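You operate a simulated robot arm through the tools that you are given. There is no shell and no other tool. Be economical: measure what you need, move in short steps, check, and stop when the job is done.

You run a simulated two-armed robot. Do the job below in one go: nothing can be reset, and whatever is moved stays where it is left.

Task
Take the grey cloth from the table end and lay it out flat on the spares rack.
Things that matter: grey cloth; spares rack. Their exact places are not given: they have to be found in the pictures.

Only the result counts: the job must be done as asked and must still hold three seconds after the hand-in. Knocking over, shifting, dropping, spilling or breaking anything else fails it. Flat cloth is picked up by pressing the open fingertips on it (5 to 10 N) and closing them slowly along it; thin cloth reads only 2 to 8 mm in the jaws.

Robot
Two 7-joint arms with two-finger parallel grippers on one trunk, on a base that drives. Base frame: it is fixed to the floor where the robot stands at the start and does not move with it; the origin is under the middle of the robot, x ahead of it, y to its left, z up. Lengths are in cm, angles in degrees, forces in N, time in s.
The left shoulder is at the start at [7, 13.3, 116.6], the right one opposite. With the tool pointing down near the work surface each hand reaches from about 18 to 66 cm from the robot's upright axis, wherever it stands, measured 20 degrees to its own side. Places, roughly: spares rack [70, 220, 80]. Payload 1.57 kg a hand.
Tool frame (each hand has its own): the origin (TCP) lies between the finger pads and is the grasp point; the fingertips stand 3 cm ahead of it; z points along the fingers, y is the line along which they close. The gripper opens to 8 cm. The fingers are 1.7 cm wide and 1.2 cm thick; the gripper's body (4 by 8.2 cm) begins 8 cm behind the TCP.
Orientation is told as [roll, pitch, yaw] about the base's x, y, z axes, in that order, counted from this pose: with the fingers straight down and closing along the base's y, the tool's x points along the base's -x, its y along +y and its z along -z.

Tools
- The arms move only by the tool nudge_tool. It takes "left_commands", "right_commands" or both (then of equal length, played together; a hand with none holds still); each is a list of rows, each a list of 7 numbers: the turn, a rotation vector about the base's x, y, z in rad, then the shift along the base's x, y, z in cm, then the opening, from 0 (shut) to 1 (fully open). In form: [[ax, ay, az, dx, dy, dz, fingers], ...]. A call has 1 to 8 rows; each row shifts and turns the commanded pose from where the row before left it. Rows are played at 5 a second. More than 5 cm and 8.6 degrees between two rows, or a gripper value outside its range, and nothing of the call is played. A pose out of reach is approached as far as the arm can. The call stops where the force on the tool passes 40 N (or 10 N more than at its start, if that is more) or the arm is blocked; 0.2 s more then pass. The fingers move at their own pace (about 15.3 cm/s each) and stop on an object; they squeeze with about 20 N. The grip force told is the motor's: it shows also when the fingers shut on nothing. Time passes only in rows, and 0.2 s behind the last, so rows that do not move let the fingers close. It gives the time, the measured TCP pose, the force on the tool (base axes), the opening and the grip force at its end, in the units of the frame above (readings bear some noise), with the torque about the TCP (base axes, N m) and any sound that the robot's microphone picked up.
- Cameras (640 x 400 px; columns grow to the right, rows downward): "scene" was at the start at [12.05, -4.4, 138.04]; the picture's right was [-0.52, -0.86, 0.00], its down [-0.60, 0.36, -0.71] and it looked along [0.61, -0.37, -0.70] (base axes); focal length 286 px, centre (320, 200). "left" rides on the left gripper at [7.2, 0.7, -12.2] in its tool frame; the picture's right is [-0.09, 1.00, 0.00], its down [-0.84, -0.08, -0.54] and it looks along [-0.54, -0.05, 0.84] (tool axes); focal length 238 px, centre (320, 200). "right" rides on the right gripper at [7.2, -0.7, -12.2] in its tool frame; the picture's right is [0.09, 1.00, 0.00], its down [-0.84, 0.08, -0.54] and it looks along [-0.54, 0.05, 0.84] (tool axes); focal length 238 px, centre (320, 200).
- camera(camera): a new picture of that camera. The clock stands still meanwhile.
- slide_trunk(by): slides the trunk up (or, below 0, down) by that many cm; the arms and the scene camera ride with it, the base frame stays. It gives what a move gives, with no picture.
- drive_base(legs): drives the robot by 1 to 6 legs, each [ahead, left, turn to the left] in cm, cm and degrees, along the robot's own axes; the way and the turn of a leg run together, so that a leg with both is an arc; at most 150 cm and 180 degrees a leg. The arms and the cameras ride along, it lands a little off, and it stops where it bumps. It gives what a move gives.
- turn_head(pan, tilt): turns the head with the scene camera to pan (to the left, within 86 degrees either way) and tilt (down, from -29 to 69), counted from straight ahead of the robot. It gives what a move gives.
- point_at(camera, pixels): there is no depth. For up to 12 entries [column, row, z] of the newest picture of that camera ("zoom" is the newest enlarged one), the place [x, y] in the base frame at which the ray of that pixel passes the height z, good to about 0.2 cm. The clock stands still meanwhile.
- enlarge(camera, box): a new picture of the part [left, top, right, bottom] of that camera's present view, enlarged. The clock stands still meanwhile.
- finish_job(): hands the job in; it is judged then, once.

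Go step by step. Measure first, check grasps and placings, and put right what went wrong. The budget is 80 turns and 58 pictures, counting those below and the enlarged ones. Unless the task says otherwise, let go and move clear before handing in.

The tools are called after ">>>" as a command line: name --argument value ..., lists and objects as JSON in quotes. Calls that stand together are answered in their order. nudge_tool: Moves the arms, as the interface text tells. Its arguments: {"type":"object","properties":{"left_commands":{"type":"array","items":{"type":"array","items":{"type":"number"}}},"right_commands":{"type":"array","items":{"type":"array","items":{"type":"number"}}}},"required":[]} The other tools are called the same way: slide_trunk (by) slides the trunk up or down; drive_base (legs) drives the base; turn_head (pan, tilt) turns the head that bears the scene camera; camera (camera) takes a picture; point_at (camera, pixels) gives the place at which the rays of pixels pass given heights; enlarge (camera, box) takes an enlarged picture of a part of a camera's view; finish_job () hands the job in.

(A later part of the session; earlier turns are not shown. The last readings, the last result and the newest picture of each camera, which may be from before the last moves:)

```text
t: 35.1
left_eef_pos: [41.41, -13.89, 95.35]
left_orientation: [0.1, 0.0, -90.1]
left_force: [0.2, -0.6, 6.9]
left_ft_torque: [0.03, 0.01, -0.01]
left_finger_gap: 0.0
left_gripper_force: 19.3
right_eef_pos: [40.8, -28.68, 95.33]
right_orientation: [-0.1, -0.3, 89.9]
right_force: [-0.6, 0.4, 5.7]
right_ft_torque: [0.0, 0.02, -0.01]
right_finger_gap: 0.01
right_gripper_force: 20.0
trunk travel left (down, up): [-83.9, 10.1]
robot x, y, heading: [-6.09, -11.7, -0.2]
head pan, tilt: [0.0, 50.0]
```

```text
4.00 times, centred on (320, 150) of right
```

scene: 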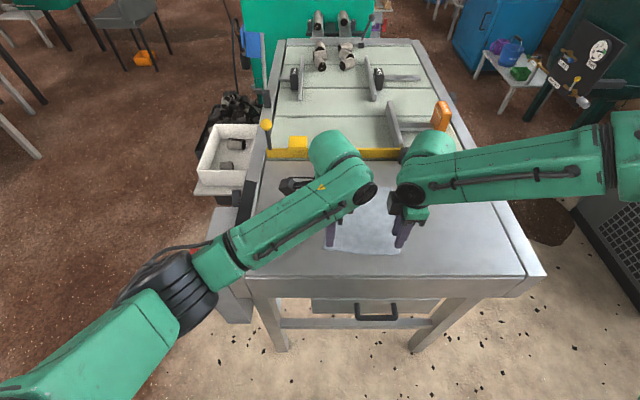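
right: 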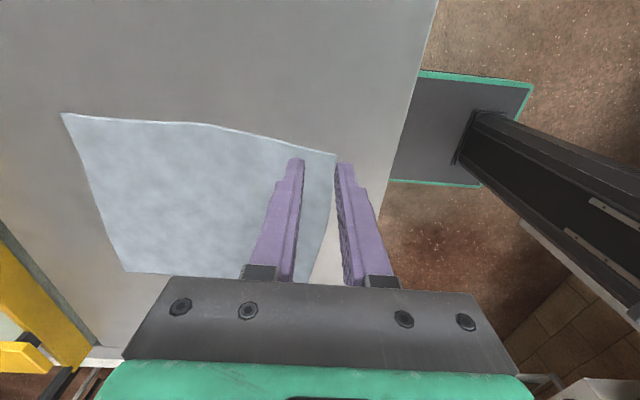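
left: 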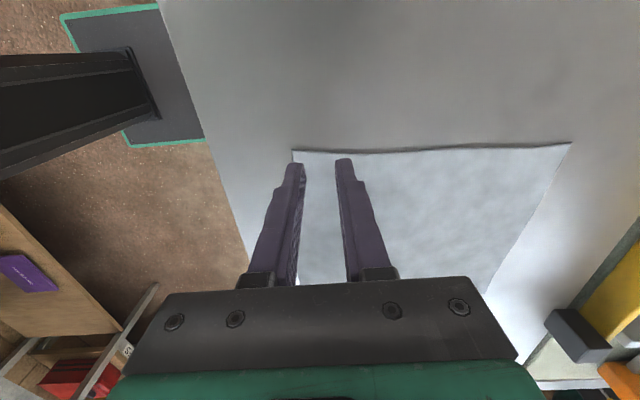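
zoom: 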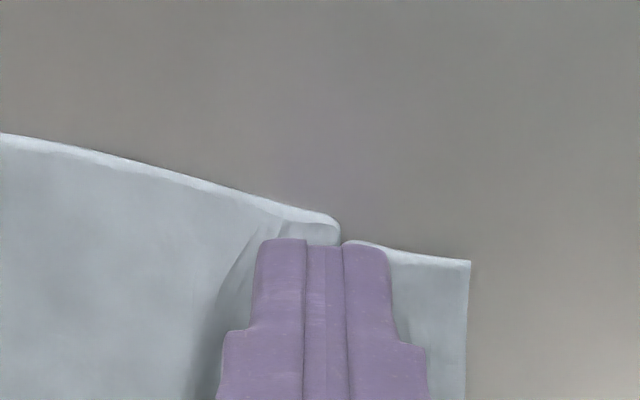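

Gap reads 0, so the cloth slipped and only rucked slightly. Retry: lift a little, open wider (3.2 cm), press nearer 10 N, and close more slowly.

>>> nudge_tool --left_commands '[[0, 0, 0, 0, 0, 0.4, 0], [0, 0, 0, 0.2, 0, 0, 0.4], [0, 0, 0, 0, 0, 0, 0.4], [0, 0, 0, 0, 0, -0.3, 0.4], [0, 0, 0, 0, 0, -0.14, 0.4], [0, 0, 0, 0, 0, 0, 0.4]]' --right_commands '[[0, 0, 0, 0, 0, 0.4, 0], [0, 0, 0, 0.3, 0.2, 0, 0.4], [0, 0, 0, 0, 0, 0, 0.4], [0, 0, 0, 0, 0, -0.3, 0.4], [0, 0, 0, 0, 0, -0.14, 0.4], [0, 0, 0, 0, 0, 0, 0.4]]'

>>> enlarge --camera "left" --box '[240, 100, 400, 200]'

>>> enlarge --camera "right" --box '[240, 100, 400, 200]'

```text
t: 36.5
left_eef_pos: [41.55, -13.84, 95.38]
left_orientation: [0.2, 0.0, -89.9]
left_force: [1.4, -0.2, 11.9]
left_ft_torque: [0.03, 0.06, -0.04]
left_finger_gap: 3.13
left_gripper_force: 0.1
right_eef_pos: [41.08, -28.53, 95.33]
right_orientation: [0.0, -0.4, 89.9]
right_force: [0.1, -0.4, 0.4]
right_ft_torque: [-0.01, 0.01, 0.01]
right_finger_gap: 3.2
right_gripper_force: 0.1
trunk travel left (down, up): [-83.9, 10.1]
robot x, y, heading: [-5.81, -11.08, -0.0]
head pan, tilt: [0.0, 50.0]
```

```text
4.00 times, centred on (320, 150) of left
```

zoom: 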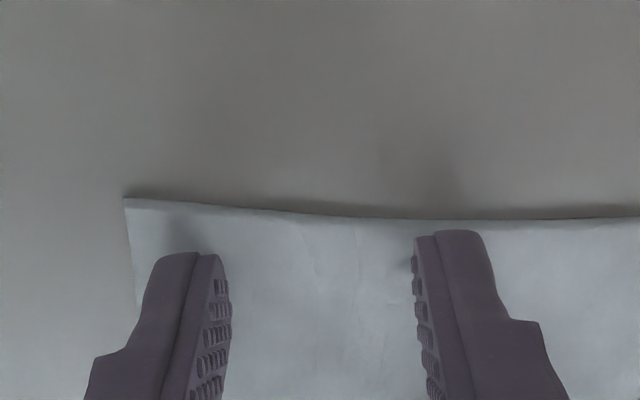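

```text
4.00 times, centred on (320, 150) of right
```

zoom: 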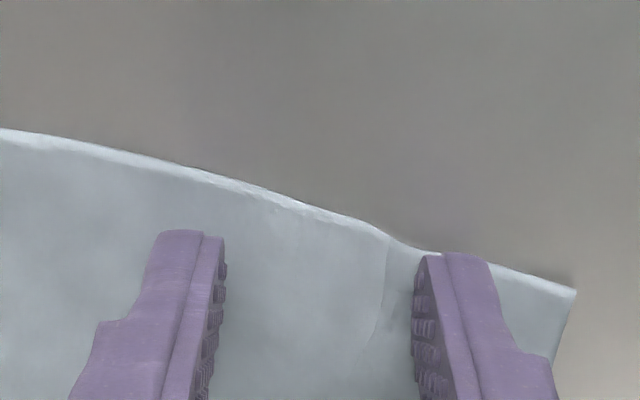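

Left presses 12 N on good cloth; right barely touches and sits near the side edge. Move right +0.6 y and press it.

>>> nudge_tool --left_commands '[[0, 0, 0, 0, 0, 0.02, 0.4], [0, 0, 0, 0, 0, 0, 0.4], [0, 0, 0, 0, 0, 0, 0.4], [0, 0, 0, 0, 0, 0, 0.4]]' --right_commands '[[0, 0, 0, 0, 0, 0.2, 0.4], [0, 0, 0, 0, 0.6, 0, 0.4], [0, 0, 0, 0, 0, -0.32, 0.4], [0, 0, 0, 0, 0, 0, 0.4]]'

```text
t: 37.5
left_eef_pos: [41.52, -13.9, 95.29]
left_orientation: [0.2, 0.0, -90.0]
left_force: [2.9, 0.1, 18.3]
left_ft_torque: [0.04, 0.11, -0.04]
left_finger_gap: 3.06
left_gripper_force: 0.0
right_eef_pos: [40.87, -28.06, 95.52]
right_orientation: [0.0, -0.3, 89.9]
right_force: [-0.5, 0.0, -0.2]
right_ft_torque: [-0.03, 0.04, 0.03]
right_finger_gap: 3.2
right_gripper_force: 0.1
right hand out of reach, approached as far as the arm can: row 2
trunk travel left (down, up): [-83.9, 10.1]
robot x, y, heading: [-5.77, -11.91, -0.1]
head pan, tilt: [0.0, 50.0]
```

>>> nudge_tool --left_commands '[[0, 0, 0, 0, 0, 0.08, 0.4], [0, 0, 0, 0, 0, 0, 0.4], [0, 0, 0, 0, 0, 0, 0.4]]' --right_commands '[[0, 0, 0, 0, 0, -0.2, 0.4], [0, 0, 0, 0, 0, -0.06, 0.4], [0, 0, 0, 0, 0, 0, 0.4]]'

```text
t: 38.3
left_eef_pos: [41.5, -13.88, 95.37]
left_orientation: [0.1, 0.1, -90.1]
left_force: [1.6, -1.0, 14.5]
left_ft_torque: [0.06, 0.06, -0.02]
left_finger_gap: 3.1
left_gripper_force: 0.1
right_eef_pos: [40.6, -28.16, 95.29]
right_orientation: [-0.1, -0.4, 89.9]
right_force: [0.4, -0.6, 1.9]
right_ft_torque: [-0.02, 0.0, 0.02]
right_finger_gap: 3.18
right_gripper_force: 0.0
right hand out of reach, approached as far as the arm can: row 1
trunk travel left (down, up): [-83.9, 10.1]
robot x, y, heading: [-5.96, -11.55, 0.2]
head pan, tilt: [0.0, 50.0]
```

Right needs ~0.08 more; left a touch less. Then start closing slowly.

>>> nudge_tool --left_commands '[[0, 0, 0, 0, 0, 0.05, 0.4], [0, 0, 0, 0, 0, 0, 0.4], [0, 0, 0, 0, 0, 0, 0.37], [0, 0, 0, 0, 0, 0, 0.34], [0, 0, 0, 0, 0, 0, 0.31], [0, 0, 0, 0, 0, 0, 0.28]]' --right_commands '[[0, 0, 0, 0, 0, -0.09, 0.4], [0, 0, 0, 0, 0, 0, 0.4], [0, 0, 0, 0, 0, 0, 0.37], [0, 0, 0, 0, 0, 0, 0.34], [0, 0, 0, 0, 0, 0, 0.31], [0, 0, 0, 0, 0, 0, 0.28]]'

```text
t: 39.7
left_eef_pos: [41.46, -13.89, 95.33]
left_orientation: [0.2, 0.0, -90.0]
left_force: [0.5, 0.8, 1.7]
left_ft_torque: [0.03, 0.01, 0.0]
left_finger_gap: 2.25
left_gripper_force: 0.0
right_eef_pos: [40.64, -28.15, 95.36]
right_orientation: [-0.3, -0.3, 89.9]
right_force: [1.0, -0.8, 19.4]
right_ft_torque: [-0.07, 0.23, 0.02]
right_finger_gap: 2.26
right_gripper_force: 0.0
trunk travel left (down, up): [-83.9, 10.1]
robot x, y, heading: [-5.73, -11.56, -0.1]
head pan, tilt: [0.0, 50.0]
```

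>>> nudge_tool --left_commands '[[0, 0, 0, 0, 0, -0.08, 0.28], [0, 0, 0, 0, 0, 0, 0.26], [0, 0, 0, 0, 0, 0, 0.23], [0, 0, 0, 0, 0, 0, 0.2]]' --right_commands '[[0, 0, 0, 0, 0, 0.08, 0.28], [0, 0, 0, 0, 0, 0, 0.26], [0, 0, 0, 0, 0, 0, 0.23], [0, 0, 0, 0, 0, 0, 0.2]]'

>>> enlarge --camera "left" --box '[240, 100, 400, 200]'

>>> enlarge --camera "right" --box '[240, 100, 400, 200]'

```text
t: 40.7
left_eef_pos: [41.43, -13.81, 95.36]
left_orientation: [0.1, 0.0, -90.0]
left_force: [-0.6, -0.7, 4.7]
left_ft_torque: [0.0, 0.05, 0.03]
left_finger_gap: 1.58
left_gripper_force: 0.1
right_eef_pos: [40.58, -28.09, 95.45]
right_orientation: [-0.1, -0.2, 89.9]
right_force: [0.2, 0.9, 12.2]
right_ft_torque: [-0.04, 0.13, 0.01]
right_finger_gap: 1.45
right_gripper_force: 0.0
trunk travel left (down, up): [-83.9, 10.1]
robot x, y, heading: [-5.72, -11.75, -0.1]
head pan, tilt: [0.0, 50.0]
```

```text
4.00 times, centred on (320, 150) of left
```

zoom: 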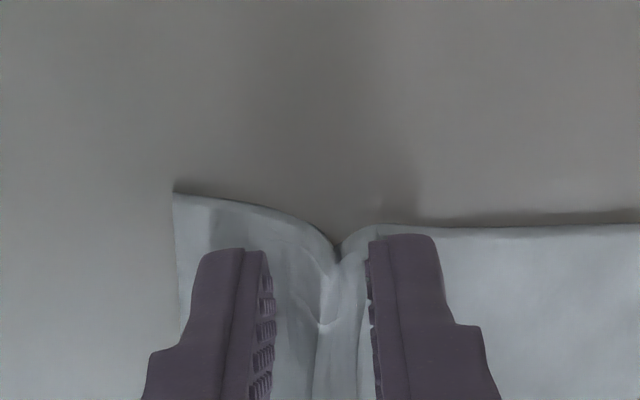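

```text
4.00 times, centred on (320, 150) of right
```

zoom: 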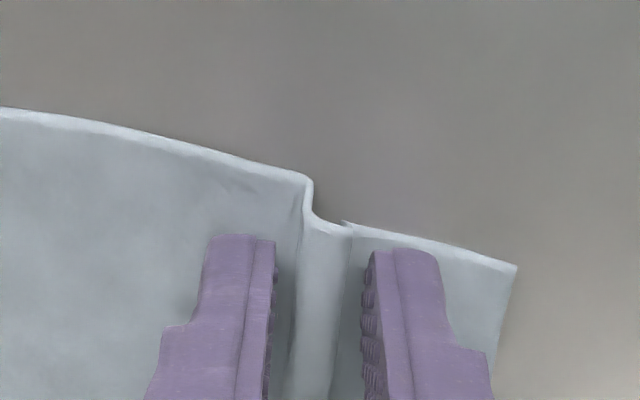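

A clean fold rises between the fingers in both views. Continue closing.

>>> nudge_tool --left_commands '[[0, 0, 0, 0, 0, -0.04, 0.18], [0, 0, 0, 0, 0, 0, 0.15], [0, 0, 0, 0, 0, 0, 0.12], [0, 0, 0, 0, 0, 0, 0.09], [0, 0, 0, 0, 0, 0, 0.06], [0, 0, 0, 0, 0, 0, 0.03], [0, 0, 0, 0, 0, 0, 0], [0, 0, 0, 0, 0, 0, 0]]' --right_commands '[[0, 0, 0, 0, 0, 0.02, 0.18], [0, 0, 0, 0, 0, 0, 0.15], [0, 0, 0, 0, 0, 0, 0.12], [0, 0, 0, 0, 0, 0, 0.09], [0, 0, 0, 0, 0, 0, 0.06], [0, 0, 0, 0, 0, 0, 0.03], [0, 0, 0, 0, 0, 0, 0], [0, 0, 0, 0, 0, 0, 0]]'

```text
t: 42.5
left_eef_pos: [41.37, -13.85, 95.4]
left_orientation: [0.2, -0.1, -90.0]
left_force: [-0.9, -0.9, 17.4]
left_ft_torque: [0.0, 0.1, 0.02]
left_finger_gap: 0.22
left_gripper_force: 20.3
right_eef_pos: [40.52, -28.24, 95.39]
right_orientation: [-0.1, -0.3, 89.8]
right_force: [0.1, 1.8, 1.8]
right_ft_torque: [0.03, 0.03, -0.01]
right_finger_gap: 0.63
right_gripper_force: 20.0
trunk travel left (down, up): [-83.9, 10.1]
robot x, y, heading: [-6.12, -11.74, -0.3]
head pan, tilt: [0.0, 50.0]
```

Gaps 0.22 and 0.63 cm: both hold cloth. Lift slowly and look.

>>> nudge_tool --left_commands '[[0, 0, 0, 0, 0, 1, 0], [0, 0, 0, 0, 0, 2, 0], [0, 0, 0, 0, 0, 2, 0], [0, 0, 0, 0, 0, 2, 0], [0, 0, 0, 0, 0, 2, 0], [0, 0, 0, 0, 0, 2, 0]]' --right_commands '[[0, 0, 0, 0, 0, 1, 0], [0, 0, 0, 0, 0, 2, 0], [0, 0, 0, 0, 0, 2, 0], [0, 0, 0, 0, 0, 2, 0], [0, 0, 0, 0, 0, 2, 0], [0, 0, 0, 0, 0, 2, 0]]'

>>> camera --camera "scene"

>>> camera --camera "right"

```text
t: 43.9
left_eef_pos: [41.31, -13.95, 106.31]
left_orientation: [0.0, 0.0, -90.2]
left_force: [-0.7, -0.2, 0.1]
left_ft_torque: [0.02, 0.02, 0.0]
left_finger_gap: 0.22
left_gripper_force: 19.9
right_eef_pos: [40.83, -28.09, 106.41]
right_orientation: [0.0, -0.3, 89.9]
right_force: [-0.2, -0.3, 0.6]
right_ft_torque: [-0.02, 0.0, 0.0]
right_finger_gap: 0.64
right_gripper_force: 20.0
trunk travel left (down, up): [-83.9, 10.1]
robot x, y, heading: [-5.96, -11.82, -0.3]
head pan, tilt: [0.0, 50.0]
```

```text
27 pictures are left
```

scene: 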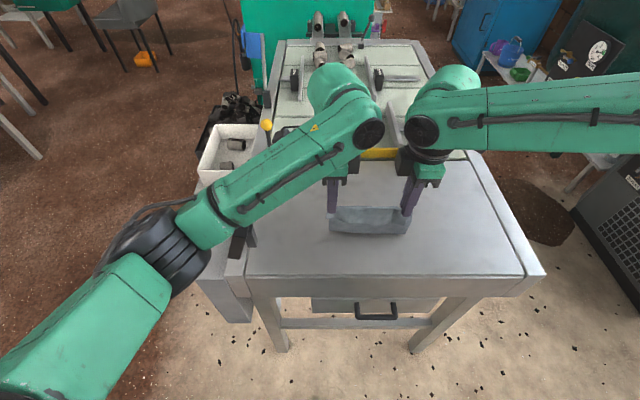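

```text
26 pictures are left
```

right: 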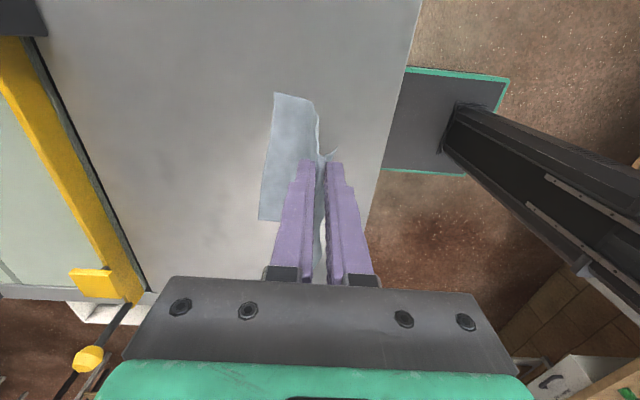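

Cloth hangs from both corners. I'll raise trunk and hands so it clears the table, and check the surroundings for the drive.

>>> point_at --camera "right" --pixels '[[560, 20, 0], [620, 60, 0], [620, 150, 0], [540, 230, 0], [430, 300, 0], [570, 290, 0], [500, 320, 0]]'

>>> slide_trunk --by 9.5

>>> nudge_tool --left_commands '[[0, 0, 0, 0, 0, 2, 0], [0, 0, 0, 0, 0, 2, 0], [0, 0, 0, 0, 0, 1, 0]]' --right_commands '[[0, 0, 0, 0, 0, 2, 0], [0, 0, 0, 0, 0, 2, 0], [0, 0, 0, 0, 0, 1, 0]]'

>>> turn_head --pan 75 --tilt 30

>>> camera --camera "scene"

```text
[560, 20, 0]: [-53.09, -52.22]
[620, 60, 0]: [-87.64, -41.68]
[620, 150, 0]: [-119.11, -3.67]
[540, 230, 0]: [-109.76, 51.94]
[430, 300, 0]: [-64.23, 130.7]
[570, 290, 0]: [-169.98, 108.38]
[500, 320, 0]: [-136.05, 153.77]
```

```text
t: 45.2
left_eef_pos: [41.4, -13.99, 115.7]
left_orientation: [0.0, -0.1, -90.0]
left_force: [-1.2, -0.4, 0.1]
left_ft_torque: [-0.02, -0.03, -0.01]
left_finger_gap: 0.22
left_gripper_force: 20.2
right_eef_pos: [40.88, -28.18, 115.93]
right_orientation: [0.2, -0.3, 90.0]
right_force: [0.6, 0.2, -0.1]
right_ft_torque: [0.01, 0.02, -0.02]
right_finger_gap: 0.62
right_gripper_force: 20.6
trunk travel left (down, up): [-93.4, 0.6]
robot x, y, heading: [-5.84, -11.71, 0.0]
head pan, tilt: [0.0, 50.0]
```

```text
t: 46.0
left_eef_pos: [41.52, -13.95, 120.58]
left_orientation: [0.1, 0.0, -90.0]
left_force: [0.9, 0.6, 0.4]
left_ft_torque: [0.02, -0.03, -0.02]
left_finger_gap: 0.21
left_gripper_force: 19.9
right_eef_pos: [41.0, -28.14, 120.78]
right_orientation: [0.0, -0.3, 89.8]
right_force: [1.2, 0.4, 0.0]
right_ft_torque: [0.03, 0.01, 0.0]
right_finger_gap: 0.64
right_gripper_force: 20.0
trunk travel left (down, up): [-93.4, 0.6]
robot x, y, heading: [-6.0, -11.74, 0.1]
head pan, tilt: [0.0, 50.0]
```

```text
t: 47.5
left_eef_pos: [41.54, -14.02, 120.66]
left_orientation: [-0.1, 0.1, -90.1]
left_force: [0.1, 0.6, -0.5]
left_ft_torque: [-0.03, 0.0, -0.01]
left_finger_gap: 0.19
left_gripper_force: 20.4
right_eef_pos: [40.96, -28.22, 120.84]
right_orientation: [0.1, -0.3, 89.9]
right_force: [-0.2, 0.3, -0.3]
right_ft_torque: [0.02, -0.03, -0.03]
right_finger_gap: 0.61
right_gripper_force: 19.8
trunk travel left (down, up): [-93.4, 0.6]
robot x, y, heading: [-5.84, -11.56, -0.1]
head pan, tilt: [75.0, 30.0]
```

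```text
25 pictures are left
```

scene: 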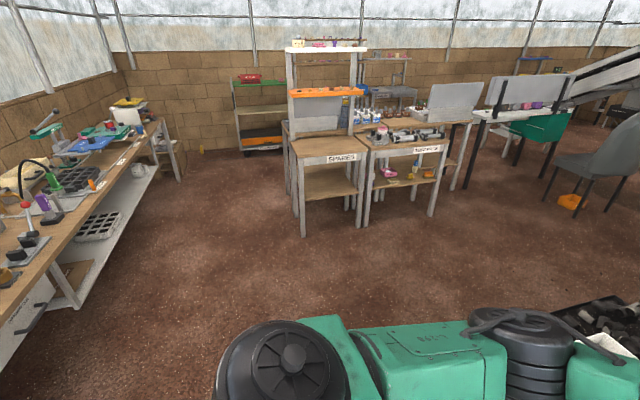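

Floor between here and the rack is open; I measure bench, chair and rack places.

>>> point_at --camera "scene" --pixels '[[75, 305, 0], [182, 182, 0], [155, 125, 90], [40, 255, 90], [303, 236, 0], [360, 227, 0], [366, 226, 0], [298, 157, 80], [365, 150, 80], [545, 200, 0], [605, 212, 0], [555, 310, 50]]'

```text
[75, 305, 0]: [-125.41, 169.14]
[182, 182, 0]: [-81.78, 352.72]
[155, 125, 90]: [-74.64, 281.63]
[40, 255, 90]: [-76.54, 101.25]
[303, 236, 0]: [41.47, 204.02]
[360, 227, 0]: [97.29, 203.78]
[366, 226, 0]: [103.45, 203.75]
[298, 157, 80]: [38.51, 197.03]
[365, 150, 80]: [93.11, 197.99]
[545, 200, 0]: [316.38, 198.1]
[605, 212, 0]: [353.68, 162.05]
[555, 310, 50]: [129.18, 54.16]
```

Path: back 30, turn left 90°, then diagonal to about (54,118) facing the rack.

>>> drive_base --legs '[[-32, 0, 0], [0, 0, 90], [70, -30, 0], [55, -62, 0]]'

>>> turn_head --pan 0 --tilt 30

>>> camera --camera "scene"

```text
t: 61.2
left_eef_pos: [53.4, 163.39, 120.66]
left_orientation: [0.0, 0.1, 1.7]
left_force: [-0.3, 0.1, 0.0]
left_ft_torque: [-0.02, -0.02, 0.0]
left_finger_gap: 0.23
left_gripper_force: 19.8
right_eef_pos: [67.56, 163.23, 120.85]
right_orientation: [0.1, -0.2, -178.5]
right_force: [-0.7, -0.4, 0.2]
right_ft_torque: [0.02, -0.02, 0.02]
right_finger_gap: 0.63
right_gripper_force: 19.5
trunk travel left (down, up): [-93.4, 0.6]
robot x, y, heading: [52.47, 115.8, 91.5]
head pan, tilt: [75.0, 30.0]
```

```text
t: 62.7
left_eef_pos: [53.44, 163.28, 120.58]
left_orientation: [0.1, 0.0, 1.6]
left_force: [0.0, -0.2, 0.1]
left_ft_torque: [-0.02, 0.02, -0.01]
left_finger_gap: 0.24
left_gripper_force: 19.8
right_eef_pos: [67.68, 163.25, 120.78]
right_orientation: [0.0, -0.3, -178.4]
right_force: [0.0, -0.4, -1.1]
right_ft_torque: [0.01, 0.0, -0.02]
right_finger_gap: 0.59
right_gripper_force: 19.7
trunk travel left (down, up): [-93.4, 0.6]
robot x, y, heading: [52.77, 116.29, 91.9]
head pan, tilt: [0.0, 30.0]
```

```text
24 pictures are left
```

scene: 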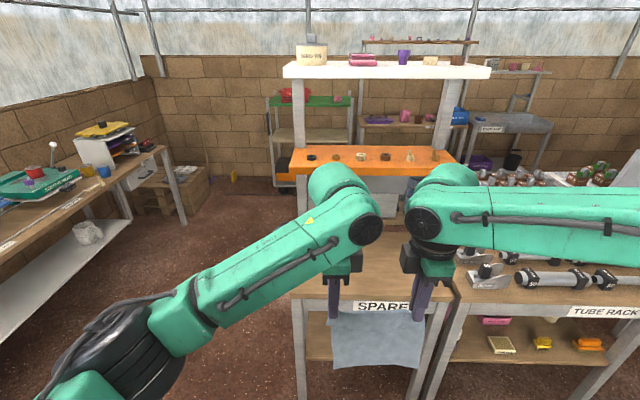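

Cloth hangs well; the rack's board front edge is at row ~297 and an orange shelf is above. I measure shelf and board.

>>> point_at --camera "scene" --pixels '[[297, 297, 78], [452, 297, 78], [292, 172, 110], [292, 172, 120], [292, 172, 130], [457, 172, 110], [457, 172, 120], [457, 172, 130], [297, 160, 120], [291, 150, 120], [285, 75, 150], [490, 75, 150]]'

>>> enlarge --camera "scene" --box '[270, 130, 470, 330]'

```text
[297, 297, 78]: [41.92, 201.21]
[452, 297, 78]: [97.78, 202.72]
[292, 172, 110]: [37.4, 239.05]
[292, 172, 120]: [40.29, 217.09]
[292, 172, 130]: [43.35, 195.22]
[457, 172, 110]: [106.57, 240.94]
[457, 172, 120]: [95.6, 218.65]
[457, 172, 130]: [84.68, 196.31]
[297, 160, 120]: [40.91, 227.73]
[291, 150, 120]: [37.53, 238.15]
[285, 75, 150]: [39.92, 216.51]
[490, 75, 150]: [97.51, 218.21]
```

```text
2.00 times, centred on (370, 230) of scene
```

zoom: 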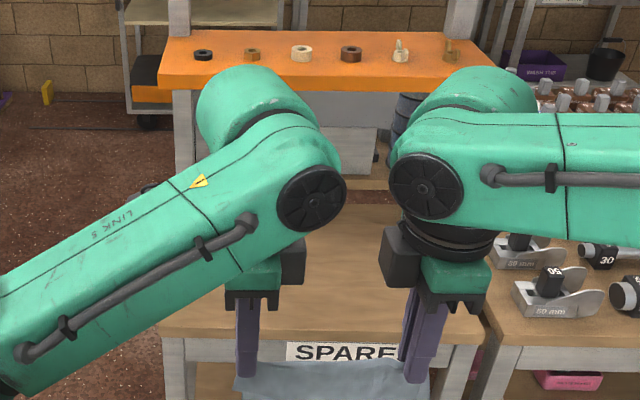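

The orange shelf's front is near y 218, z 120; the board front at y≈202. Plan: drag the cloth inward low over the front edge so it lies flat. I need the wrist and forearm heights first.

>>> point_at --camera "scene" --pixels '[[340, 166, 140], [340, 166, 145], [340, 166, 150], [445, 164, 140], [445, 164, 145], [445, 164, 150], [440, 220, 140], [640, 190, 140], [640, 190, 145], [640, 265, 135], [310, 252, 78], [372, 215, 80]]'

>>> camera --camera "right"

>>> camera --camera "left"

```text
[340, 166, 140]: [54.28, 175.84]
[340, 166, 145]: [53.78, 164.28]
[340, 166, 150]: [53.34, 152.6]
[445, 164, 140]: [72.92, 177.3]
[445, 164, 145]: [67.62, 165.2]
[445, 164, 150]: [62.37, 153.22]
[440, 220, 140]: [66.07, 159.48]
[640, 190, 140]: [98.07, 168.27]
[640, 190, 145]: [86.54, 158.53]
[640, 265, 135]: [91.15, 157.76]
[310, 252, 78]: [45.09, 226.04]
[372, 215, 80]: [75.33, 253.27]
```

```text
22 pictures are left
```

right: 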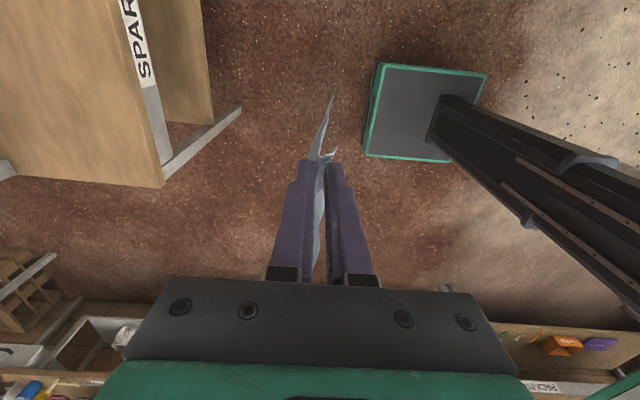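

```text
21 pictures are left
```

left: 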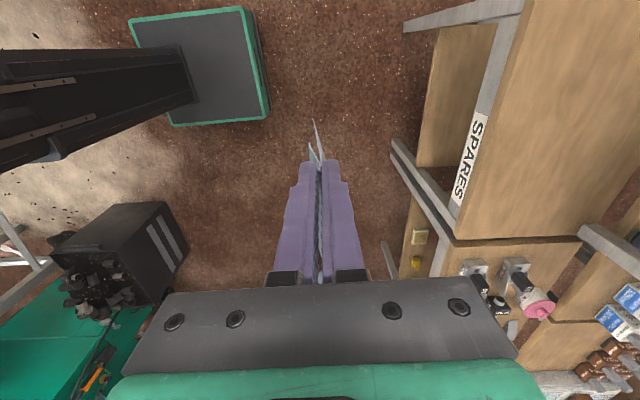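

The wrist tops stand only 24 cm above the TCP, so they fit under the orange shelf; but the right forearm runs sideways and could hit the right post. I'll sidestep right 35 cm to see the posts and board depth.

>>> drive_base --legs '[[0, -35, -1.5]]'

>>> turn_head --pan 30 --tilt 35

>>> camera --camera "scene"

```text
t: 64.9
left_eef_pos: [88.28, 163.95, 120.59]
left_orientation: [-0.1, -0.1, 0.6]
left_force: [0.1, 0.3, 0.0]
left_ft_torque: [0.0, 0.03, -0.05]
left_finger_gap: 0.22
left_gripper_force: 20.1
right_eef_pos: [102.41, 163.54, 120.8]
right_orientation: [0.1, -0.3, -179.6]
right_force: [-1.0, -0.4, 1.2]
right_ft_torque: [-0.01, -0.01, 0.01]
right_finger_gap: 0.65
right_gripper_force: 19.7
trunk travel left (down, up): [-93.4, 0.6]
robot x, y, heading: [87.04, 116.88, 90.2]
head pan, tilt: [0.0, 30.0]
```

```text
t: 65.8
left_eef_pos: [88.61, 163.98, 120.6]
left_orientation: [0.0, 0.0, 0.6]
left_force: [0.3, 0.5, 0.9]
left_ft_torque: [0.01, -0.01, 0.01]
left_finger_gap: 0.23
left_gripper_force: 20.5
right_eef_pos: [102.89, 163.73, 120.77]
right_orientation: [0.1, -0.5, -179.5]
right_force: [0.0, -0.1, 0.7]
right_ft_torque: [-0.05, 0.0, 0.01]
right_finger_gap: 0.61
right_gripper_force: 20.1
trunk travel left (down, up): [-93.4, 0.6]
robot x, y, heading: [87.26, 116.52, 90.5]
head pan, tilt: [30.0, 35.0]
```

```text
20 pictures are left
```

scene: 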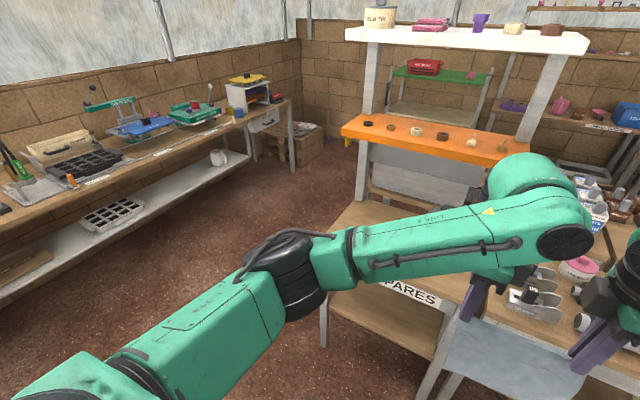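

Left post meets the board near (360,202); the board's back runs along (375,190)–(480,210). Measure.

>>> point_at --camera "scene" --pixels '[[356, 203, 78], [366, 203, 78], [342, 136, 120], [525, 160, 120], [400, 205, 78], [345, 225, 78], [325, 255, 78], [460, 315, 78], [285, 240, 135], [285, 300, 125]]'

>>> enlarge --camera "scene" --box '[310, 100, 550, 250]'

```text
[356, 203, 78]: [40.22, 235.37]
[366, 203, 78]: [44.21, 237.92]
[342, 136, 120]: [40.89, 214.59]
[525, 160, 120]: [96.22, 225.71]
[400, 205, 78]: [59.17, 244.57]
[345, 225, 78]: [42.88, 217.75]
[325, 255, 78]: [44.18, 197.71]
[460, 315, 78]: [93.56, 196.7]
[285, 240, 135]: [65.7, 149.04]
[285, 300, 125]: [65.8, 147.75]
```

```text
2.67 times, centred on (430, 175) of scene
```

zoom: 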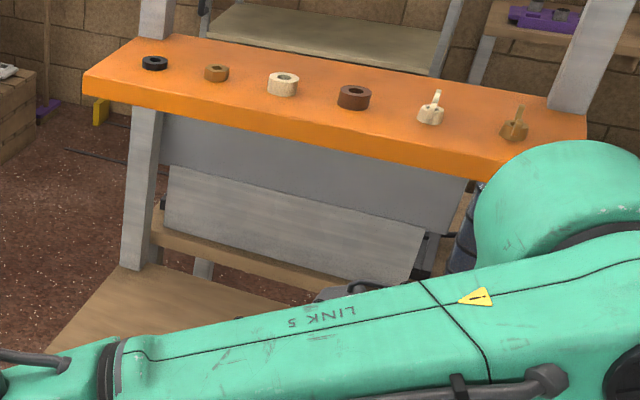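

Good: the board spans y≈201–238 and the posts stand at y≥235, so hands going to y≈222 are clear. Return left, lower the trunk 36 cm, then approach the front edge.

>>> drive_base --legs '[[0, 33, -0.5]]'

>>> slide_trunk --by -35.5

>>> drive_base --legs '[[30, 0, 0]]'

>>> turn_head --pan -10 --tilt 35

>>> camera --camera "scene"

>>> camera --camera "left"

```text
t: 68.0
left_eef_pos: [56.41, 163.95, 120.58]
left_orientation: [0.0, 0.2, -0.4]
left_force: [1.0, -0.5, -0.7]
left_ft_torque: [0.04, 0.01, -0.05]
left_finger_gap: 0.2
left_gripper_force: 20.2
right_eef_pos: [70.85, 163.35, 120.72]
right_orientation: [0.1, -0.4, 179.7]
right_force: [0.1, 0.5, -0.7]
right_ft_torque: [-0.03, 0.03, 0.04]
right_finger_gap: 0.63
right_gripper_force: 19.7
trunk travel left (down, up): [-93.4, 0.6]
robot x, y, heading: [53.85, 116.34, 89.6]
head pan, tilt: [30.0, 35.0]
```

```text
t: 71.5
left_eef_pos: [56.35, 163.93, 85.2]
left_orientation: [0.1, 0.0, -0.5]
left_force: [0.7, 0.3, 0.3]
left_ft_torque: [-0.03, 0.03, -0.02]
left_finger_gap: 0.21
left_gripper_force: 19.8
right_eef_pos: [70.53, 163.4, 85.34]
right_orientation: [0.1, -0.3, 179.6]
right_force: [1.0, 0.3, -0.8]
right_ft_torque: [-0.01, 0.01, 0.02]
right_finger_gap: 0.62
right_gripper_force: 19.7
trunk travel left (down, up): [-57.9, 36.1]
robot x, y, heading: [53.85, 116.57, 89.7]
head pan, tilt: [30.0, 35.0]
```

```text
t: 73.5
left_eef_pos: [56.54, 192.84, 85.06]
left_orientation: [-0.1, 0.1, -0.5]
left_force: [-0.3, 0.0, 0.0]
left_ft_torque: [0.0, -0.05, -0.03]
left_finger_gap: 0.22
left_gripper_force: 19.8
right_eef_pos: [70.78, 192.21, 85.33]
right_orientation: [0.1, -0.4, 179.4]
right_force: [0.0, 0.4, 0.1]
right_ft_torque: [0.0, -0.01, 0.01]
right_finger_gap: 0.62
right_gripper_force: 19.6
trunk travel left (down, up): [-57.9, 36.1]
robot x, y, heading: [54.05, 146.18, 89.5]
head pan, tilt: [30.0, 35.0]
```

```text
t: 74.6
left_eef_pos: [56.53, 192.79, 85.16]
left_orientation: [0.0, 0.0, -0.4]
left_force: [0.2, 0.3, -0.5]
left_ft_torque: [0.01, -0.01, -0.01]
left_finger_gap: 0.2
left_gripper_force: 19.9
right_eef_pos: [70.74, 192.24, 85.41]
right_orientation: [0.2, -0.3, 179.5]
right_force: [0.0, 0.8, -1.1]
right_ft_torque: [-0.03, 0.01, 0.02]
right_finger_gap: 0.62
right_gripper_force: 20.2
trunk travel left (down, up): [-57.9, 36.1]
robot x, y, heading: [53.98, 145.25, 89.7]
head pan, tilt: [-10.0, 35.0]
```

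```text
18 pictures are left
```

scene: 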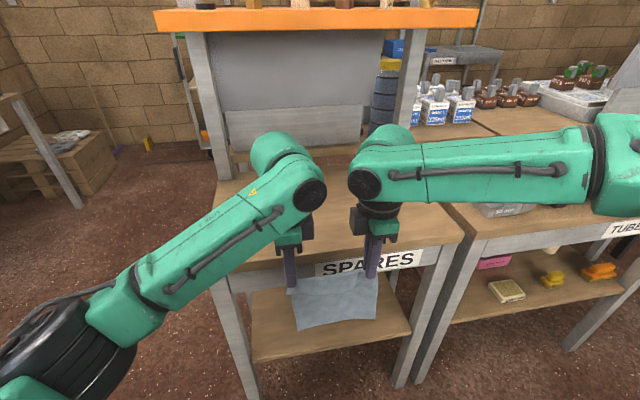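

```text
17 pictures are left
```

left: 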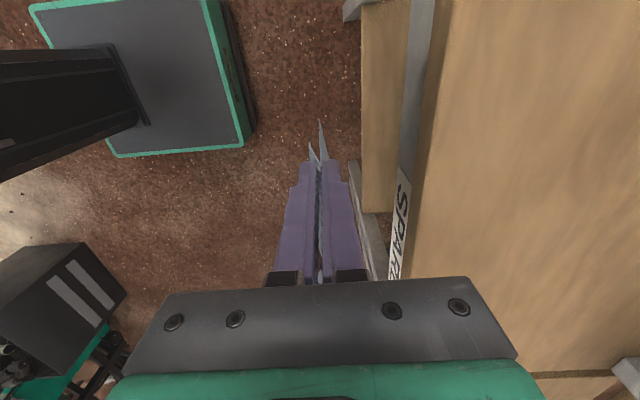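

I check the board height from both views via the front edge (scene (462,238), (216,270); left camera (440,150)).

>>> point_at --camera "scene" --pixels '[[462, 238, 76], [462, 238, 79], [462, 238, 82], [330, 258, 76], [330, 258, 79], [330, 258, 82]]'

>>> point_at --camera "left" --pixels '[[445, 100, 76], [445, 100, 79], [445, 100, 82], [425, 230, 76], [425, 230, 79], [425, 230, 82]]'

>>> enlarge --camera "left" --box '[360, 0, 520, 100]'

```text
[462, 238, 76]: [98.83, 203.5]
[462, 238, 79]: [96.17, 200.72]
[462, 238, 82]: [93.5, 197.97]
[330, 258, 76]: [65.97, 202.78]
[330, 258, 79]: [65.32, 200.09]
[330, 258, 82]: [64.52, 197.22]
```

```text
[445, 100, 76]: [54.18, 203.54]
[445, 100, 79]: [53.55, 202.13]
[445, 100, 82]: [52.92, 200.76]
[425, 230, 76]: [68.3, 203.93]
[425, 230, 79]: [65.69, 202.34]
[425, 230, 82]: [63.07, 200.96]
```

```text
4.00 times, centred on (440, 50) of left
```

zoom: 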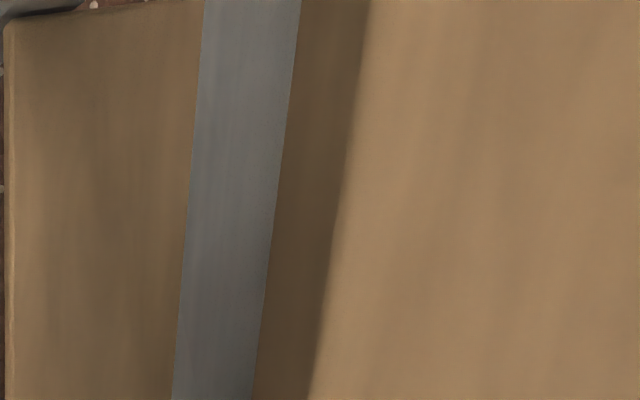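

Board top ≈ z 77, front edge y≈202. Lower trunk 3.2 cm (tips ~2 cm above board) and drive 15 cm in, checking.

>>> slide_trunk --by -3.2

>>> drive_base --legs '[[15, 0, 0]]'

>>> camera --camera "scene"

```text
t: 75.3
left_eef_pos: [56.55, 192.72, 82.03]
left_orientation: [0.0, 0.0, -0.5]
left_force: [0.0, 0.5, -0.5]
left_ft_torque: [-0.04, 0.01, -0.01]
left_finger_gap: 0.19
left_gripper_force: 20.4
right_eef_pos: [70.73, 192.25, 82.1]
right_orientation: [0.1, -0.3, 179.5]
right_force: [-0.5, -1.5, 0.9]
right_ft_torque: [0.04, -0.03, 0.03]
right_finger_gap: 0.61
right_gripper_force: 20.3
trunk travel left (down, up): [-54.7, 39.3]
robot x, y, heading: [54.08, 145.53, 89.7]
head pan, tilt: [-10.0, 35.0]
```

```text
t: 76.4
left_eef_pos: [56.64, 199.99, 82.0]
left_orientation: [-1.1, 0.4, -1.3]
left_force: [-2.3, -3.9, 2.1]
left_ft_torque: [-0.05, 0.05, -0.01]
left_finger_gap: 0.22
left_gripper_force: 20.2
right_eef_pos: [70.74, 199.9, 82.11]
right_orientation: [0.5, -0.3, 179.5]
right_force: [-0.5, 0.2, -0.1]
right_ft_torque: [0.01, 0.01, 0.0]
right_finger_gap: 0.24
right_gripper_force: 19.5
trunk travel left (down, up): [-54.7, 39.3]
robot x, y, heading: [54.14, 153.38, 89.7]
head pan, tilt: [-10.0, 35.0]
stopped in leg 1: the force on the tool passed its limit at 110 N (the readings are from after the stop); the commanded pose is now the measured one
```

```text
15 pictures are left
```

scene: 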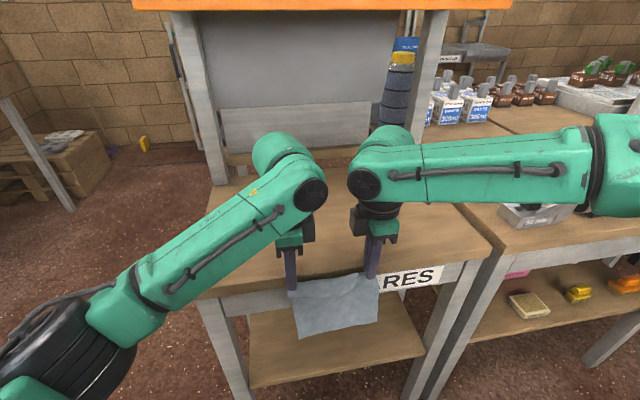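

A bump: fingertips met the board's edge, so the board is higher (~z 80). Back off 4 cm, raise 4.5 cm, and check the rack hasn't shifted and the grip still holds.

>>> drive_base --legs '[[-5, 0, 0]]'

>>> slide_trunk --by 4.5

>>> camera --camera "scene"

>>> point_at --camera "scene" --pixels '[[330, 260, 79], [330, 260, 80], [330, 260, 81]]'

>>> enlarge --camera "left" --box '[240, 60, 480, 210]'

```text
t: 77.4
left_eef_pos: [56.63, 195.16, 82.05]
left_orientation: [-1.1, 0.3, -1.1]
left_force: [0.7, -1.0, 0.6]
left_ft_torque: [0.02, 0.0, -0.02]
left_finger_gap: 0.23
left_gripper_force: 19.7
right_eef_pos: [70.73, 194.93, 81.94]
right_orientation: [0.5, -0.3, 179.5]
right_force: [-0.4, -0.1, 0.4]
right_ft_torque: [0.02, -0.03, 0.03]
right_finger_gap: 0.24
right_gripper_force: 19.9
trunk travel left (down, up): [-54.7, 39.3]
robot x, y, heading: [53.84, 148.31, 89.4]
head pan, tilt: [-10.0, 35.0]
```

```text
t: 78.2
left_eef_pos: [56.63, 195.1, 86.31]
left_orientation: [-1.3, 0.3, -1.2]
left_force: [0.7, -0.2, -1.1]
left_ft_torque: [-0.03, 0.03, -0.04]
left_finger_gap: 0.21
left_gripper_force: 20.0
right_eef_pos: [70.78, 195.01, 86.47]
right_orientation: [0.6, -0.2, 179.5]
right_force: [-0.9, -1.1, 0.1]
right_ft_torque: [0.0, 0.01, 0.03]
right_finger_gap: 0.25
right_gripper_force: 20.7
trunk travel left (down, up): [-59.2, 34.8]
robot x, y, heading: [54.18, 148.78, 89.7]
head pan, tilt: [-10.0, 35.0]
```

```text
14 pictures are left
```

scene: 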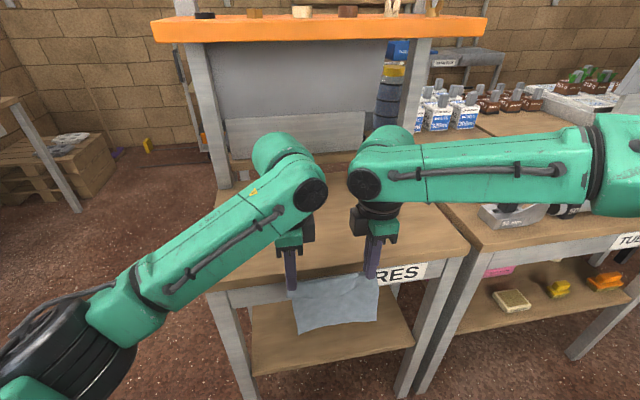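

```text
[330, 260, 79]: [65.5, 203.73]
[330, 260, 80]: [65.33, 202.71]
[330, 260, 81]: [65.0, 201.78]
```

```text
2.67 times, centred on (360, 135) of left
```

zoom: 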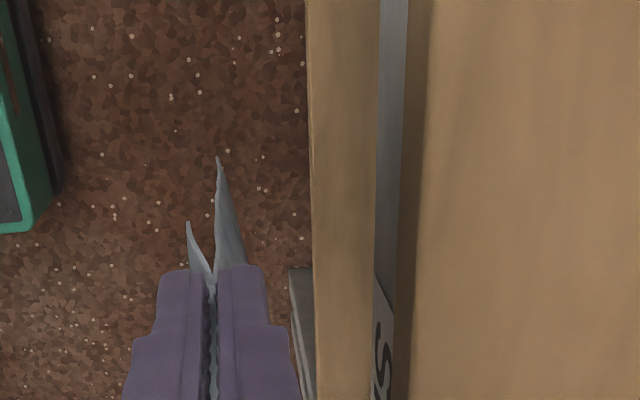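

The rack seems unmoved and the cloth still held. Tips now ~3–4 cm above the board; drive in 27 cm dragging the cloth over the edge.

>>> drive_base --legs '[[10, 0, 0], [17, 0, 0]]'

>>> camera --camera "scene"

>>> camera --camera "left"

```text
t: 80.4
left_eef_pos: [56.58, 221.96, 86.56]
left_orientation: [-1.2, 0.4, -1.1]
left_force: [-0.2, -0.2, -0.4]
left_ft_torque: [0.0, -0.03, -0.05]
left_finger_gap: 0.21
left_gripper_force: 19.7
right_eef_pos: [70.74, 221.82, 86.56]
right_orientation: [0.5, -0.3, 179.8]
right_force: [0.4, 0.2, -1.0]
right_ft_torque: [-0.02, -0.03, 0.05]
right_finger_gap: 0.23
right_gripper_force: 20.3
trunk travel left (down, up): [-59.2, 34.8]
robot x, y, heading: [54.26, 175.04, 89.8]
head pan, tilt: [-10.0, 35.0]
```

```text
12 pictures are left
```

scene: 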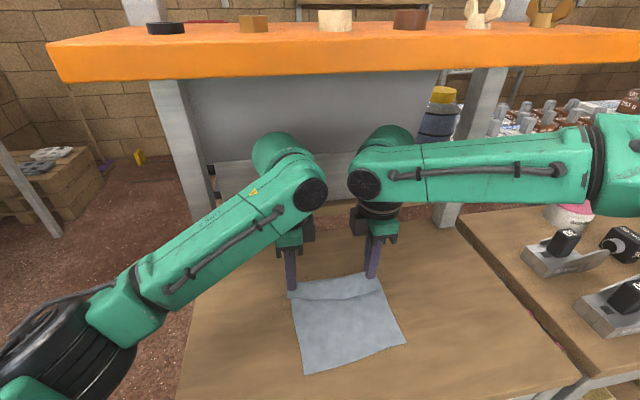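

```text
11 pictures are left
```

left: 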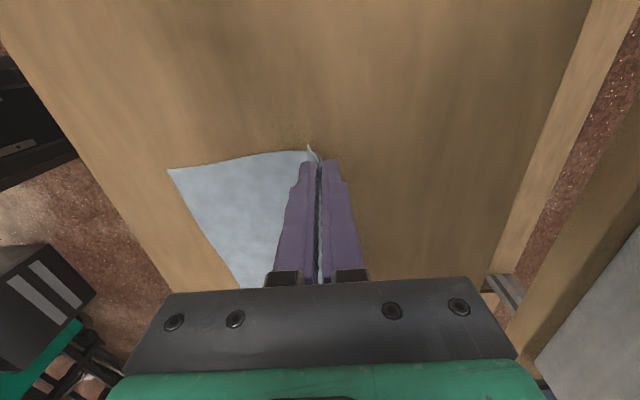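

The cloth lies on the board, free edge well inside the front. Lower the hands until the tips touch lightly.

>>> nudge_tool --left_commands '[[0, 0, 0, 0, 0, -1, 0], [0, 0, 0, 0, 0, -1, 0], [0, 0, 0, 0, 0, -0.7, 0], [0, 0, 0, 0, 0, -0.3, 0], [0, 0, 0, 0, 0, 0, 0]]' --right_commands '[[0, 0, 0, 0, 0, -1, 0], [0, 0, 0, 0, 0, -1, 0], [0, 0, 0, 0, 0, -0.7, 0], [0, 0, 0, 0, 0, -0.3, 0], [0, 0, 0, 0, 0, 0, 0]]'

```text
t: 81.6
left_eef_pos: [56.67, 221.8, 83.59]
left_orientation: [-1.0, 0.4, -1.1]
left_force: [0.6, 0.9, 0.8]
left_ft_torque: [-0.01, 0.0, -0.01]
left_finger_gap: 0.2
left_gripper_force: 19.7
right_eef_pos: [70.62, 221.75, 83.7]
right_orientation: [0.4, -0.3, 179.7]
right_force: [-1.4, -1.0, 7.3]
right_ft_torque: [0.0, 0.02, 0.0]
right_finger_gap: 0.23
right_gripper_force: 19.5
trunk travel left (down, up): [-59.2, 34.8]
robot x, y, heading: [54.2, 175.3, 89.4]
head pan, tilt: [-10.0, 35.0]
```

Right touches at TCP 83.7. Lower left a touch, then open slowly to spread the fold.

>>> nudge_tool --left_commands '[[0, 0, 0, 0, 0, -0.08, 0], [0, 0, 0, 0, 0, 0, 0.06], [0, 0, 0, 0, 0, 0, 0.12], [0, 0, 0, 0, 0, 0, 0.18], [0, 0, 0, 0, 0, 0, 0.24], [0, 0, 0, 0, 0, 0, 0.3], [0, 0, 0, 0, 0, 0, 0.36], [0, 0, 0, 0, 0, 0, 0.36]]' --right_commands '[[0, 0, 0, 0, 0, 0, 0], [0, 0, 0, 0, 0, 0, 0.06], [0, 0, 0, 0, 0, 0, 0.12], [0, 0, 0, 0, 0, 0, 0.18], [0, 0, 0, 0, 0, 0, 0.24], [0, 0, 0, 0, 0, 0, 0.3], [0, 0, 0, 0, 0, 0, 0.36], [0, 0, 0, 0, 0, 0, 0.36]]'

>>> enlarge --camera "left" --box '[160, 60, 480, 260]'

>>> enlarge --camera "right" --box '[160, 60, 480, 260]'

```text
t: 83.4
left_eef_pos: [56.63, 221.88, 83.36]
left_orientation: [-1.2, 0.4, -1.1]
left_force: [-0.4, -0.1, 0.1]
left_ft_torque: [0.0, -0.04, 0.01]
left_finger_gap: 2.83
left_gripper_force: 0.0
right_eef_pos: [70.78, 221.93, 83.64]
right_orientation: [0.5, -0.3, 179.7]
right_force: [-0.6, -0.4, 0.4]
right_ft_torque: [0.01, 0.04, -0.02]
right_finger_gap: 2.85
right_gripper_force: 0.1
trunk travel left (down, up): [-59.2, 34.8]
robot x, y, heading: [54.43, 175.15, 90.0]
head pan, tilt: [-10.0, 35.0]
```

```text
2.00 times, centred on (320, 160) of left
```

zoom: 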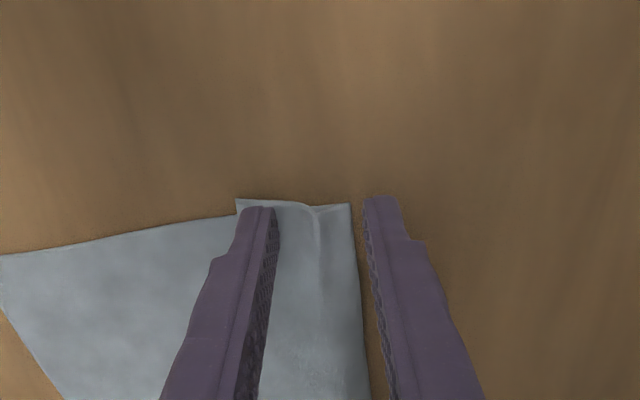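

```text
2.00 times, centred on (320, 160) of right
```

zoom: 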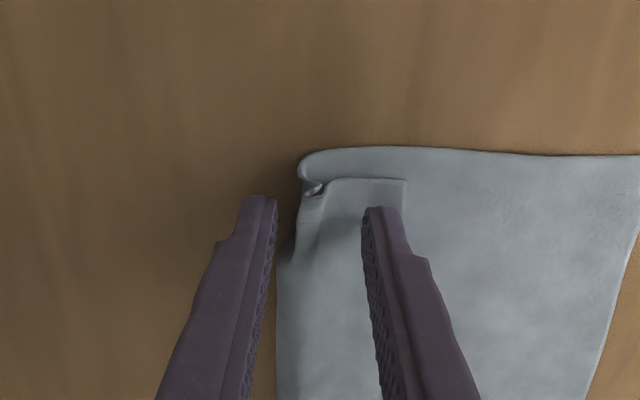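

The held strip (~3 cm) has folded back over the cloth. I'll lift, close the fingers, set them on the flap and sweep it away from me (+y) to unfold it.

>>> nudge_tool --left_commands '[[0, 0, 0, 0, 0, 1.5, 0.36], [0, 0, 0, 0, 0, 0.5, 0], [0, 0, 0, 0, -1.2, 0, 0], [0, 0, 0, 0, 0, 0, 0], [0, 0, 0, 0, 0, -1, 0], [0, 0, 0, 0, 0, -0.7, 0], [0, 0, 0, 0, 0, 0, 0]]' --right_commands '[[0, 0, 0, 0, 0, 1.5, 0.36], [0, 0, 0, 0, 0, 0.5, 0], [0, 0, 0, 0, -1.2, 0, 0], [0, 0, 0, 0, 0, 0, 0], [0, 0, 0, 0, 0, -1, 0], [0, 0, 0, 0, 0, -0.9, 0], [0, 0, 0, 0, 0, 0, 0]]'

>>> enlarge --camera "right" --box '[160, 60, 480, 260]'

```text
t: 85.0
left_eef_pos: [56.53, 220.66, 83.67]
left_orientation: [-1.1, 0.4, -1.0]
left_force: [-0.5, -0.4, 0.1]
left_ft_torque: [-0.01, -0.02, 0.0]
left_finger_gap: 0.01
left_gripper_force: 20.2
right_eef_pos: [70.76, 220.73, 83.78]
right_orientation: [0.4, -0.3, 179.8]
right_force: [-0.4, -0.6, 6.3]
right_ft_torque: [-0.03, 0.02, 0.02]
right_finger_gap: 0.17
right_gripper_force: 20.0
trunk travel left (down, up): [-59.2, 34.8]
robot x, y, heading: [53.95, 175.58, 89.9]
head pan, tilt: [-10.0, 35.0]
```

```text
2.00 times, centred on (320, 160) of right
```

zoom: 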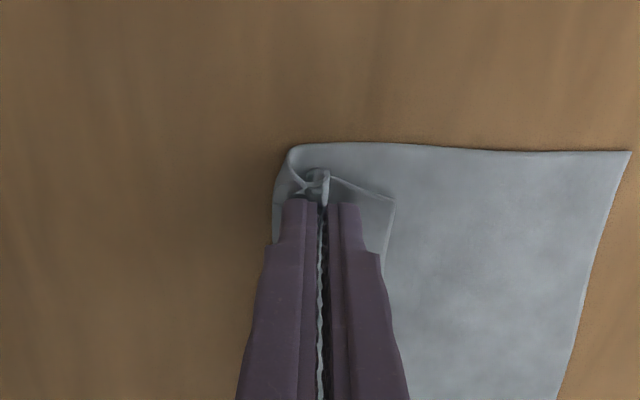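

The right hand re-pinched the ridge (gap 0.17). Release it, lift clear, close in the air, then set both on the flap again.

>>> nudge_tool --left_commands '[[0, 0, 0, 0, 0, 0, 0], [0, 0, 0, 0, 0, 0, 0], [0, 0, 0, 0, 0, 0, 0], [0, 0, 0, 0, 0, 0, 0], [0, 0, 0, 0, 0, 0, 0], [0, 0, 0, 0, 0, 0, 0], [0, 0, 0, 0, 0, 0, 0]]' --right_commands '[[0, 0, 0, 0, 0, 0, 0.3], [0, 0, 0, 0, 0, 0, 0.3], [0, 0, 0, 0, 0, 2, 0.3], [0, 0, 0, 0, 0, 2, 0.3], [0, 0, 0, 0, 0, 0, 0.3], [0, 0, 0, 0, -0.7, 0, 0], [0, 0, 0, 0, 0, 0, 0]]'

>>> enlarge --camera "scene" --box '[240, 200, 480, 390]'

```text
t: 86.6
left_eef_pos: [56.54, 220.68, 83.74]
left_orientation: [-1.2, 0.4, -1.1]
left_force: [-0.2, 0.3, -0.3]
left_ft_torque: [0.02, 0.0, 0.0]
left_finger_gap: 0.02
left_gripper_force: 20.3
right_eef_pos: [70.67, 220.18, 87.47]
right_orientation: [0.5, -0.2, 179.7]
right_force: [1.1, 0.7, 0.2]
right_ft_torque: [0.02, 0.0, 0.04]
right_finger_gap: 0.0
right_gripper_force: 20.1
trunk travel left (down, up): [-59.2, 34.8]
robot x, y, heading: [54.64, 175.39, 89.6]
head pan, tilt: [-10.0, 35.0]
```

```text
2.11 times, centred on (360, 295) of scene
```

zoom: 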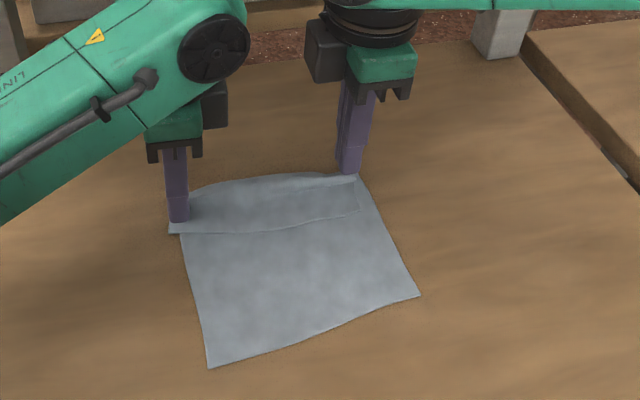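

The picture shows the folded strip along the far side. Set right down on it, light contact for both.

>>> nudge_tool --left_commands '[[0, 0, 0, 0, 0, 0, 0], [0, 0, 0, 0, -0.4, 0, 0], [0, 0, 0, 0, 0, -0.2, 0], [0, 0, 0, 0, 0, 0, 0]]' --right_commands '[[0, 0, 0, 0, 0, -2, 0], [0, 0, 0, 0, 0, -1.3, 0], [0, 0, 0, 0, 0, -0.4, 0], [0, 0, 0, 0, 0, 0, 0]]'

```text
t: 87.6
left_eef_pos: [56.56, 220.32, 83.53]
left_orientation: [-1.1, 0.4, -1.0]
left_force: [0.5, -0.5, 0.4]
left_ft_torque: [-0.02, 0.0, -0.03]
left_finger_gap: 0.0
left_gripper_force: 19.7
right_eef_pos: [70.7, 220.19, 83.85]
right_orientation: [0.5, -0.4, 179.7]
right_force: [0.3, -0.3, -0.5]
right_ft_torque: [-0.01, 0.0, 0.02]
right_finger_gap: 0.02
right_gripper_force: 20.4
trunk travel left (down, up): [-59.2, 34.8]
robot x, y, heading: [54.07, 174.98, 90.0]
head pan, tilt: [-10.0, 35.0]
```

>>> nudge_tool --left_commands '[[0, 0, 0, 0, 0, -0.15, 0], [0, 0, 0, 0, 0, -0.1, 0], [0, 0, 0, 0, 0, 0, 0]]' --right_commands '[[0, 0, 0, 0, 0, -0.15, 0], [0, 0, 0, 0, 0, -0.05, 0], [0, 0, 0, 0, 0, 0, 0]]'

```text
t: 88.4
left_eef_pos: [56.59, 220.38, 83.35]
left_orientation: [-1.1, 0.4, -1.1]
left_force: [-0.4, 0.1, 1.7]
left_ft_torque: [-0.01, 0.02, 0.02]
left_finger_gap: 0.0
left_gripper_force: 19.8
right_eef_pos: [70.79, 220.11, 83.65]
right_orientation: [0.6, -0.2, 179.7]
right_force: [0.4, 1.5, -0.4]
right_ft_torque: [0.01, -0.03, 0.0]
right_finger_gap: 0.02
right_gripper_force: 20.2
trunk travel left (down, up): [-59.2, 34.8]
robot x, y, heading: [54.23, 175.36, 89.5]
head pan, tilt: [-10.0, 35.0]
```

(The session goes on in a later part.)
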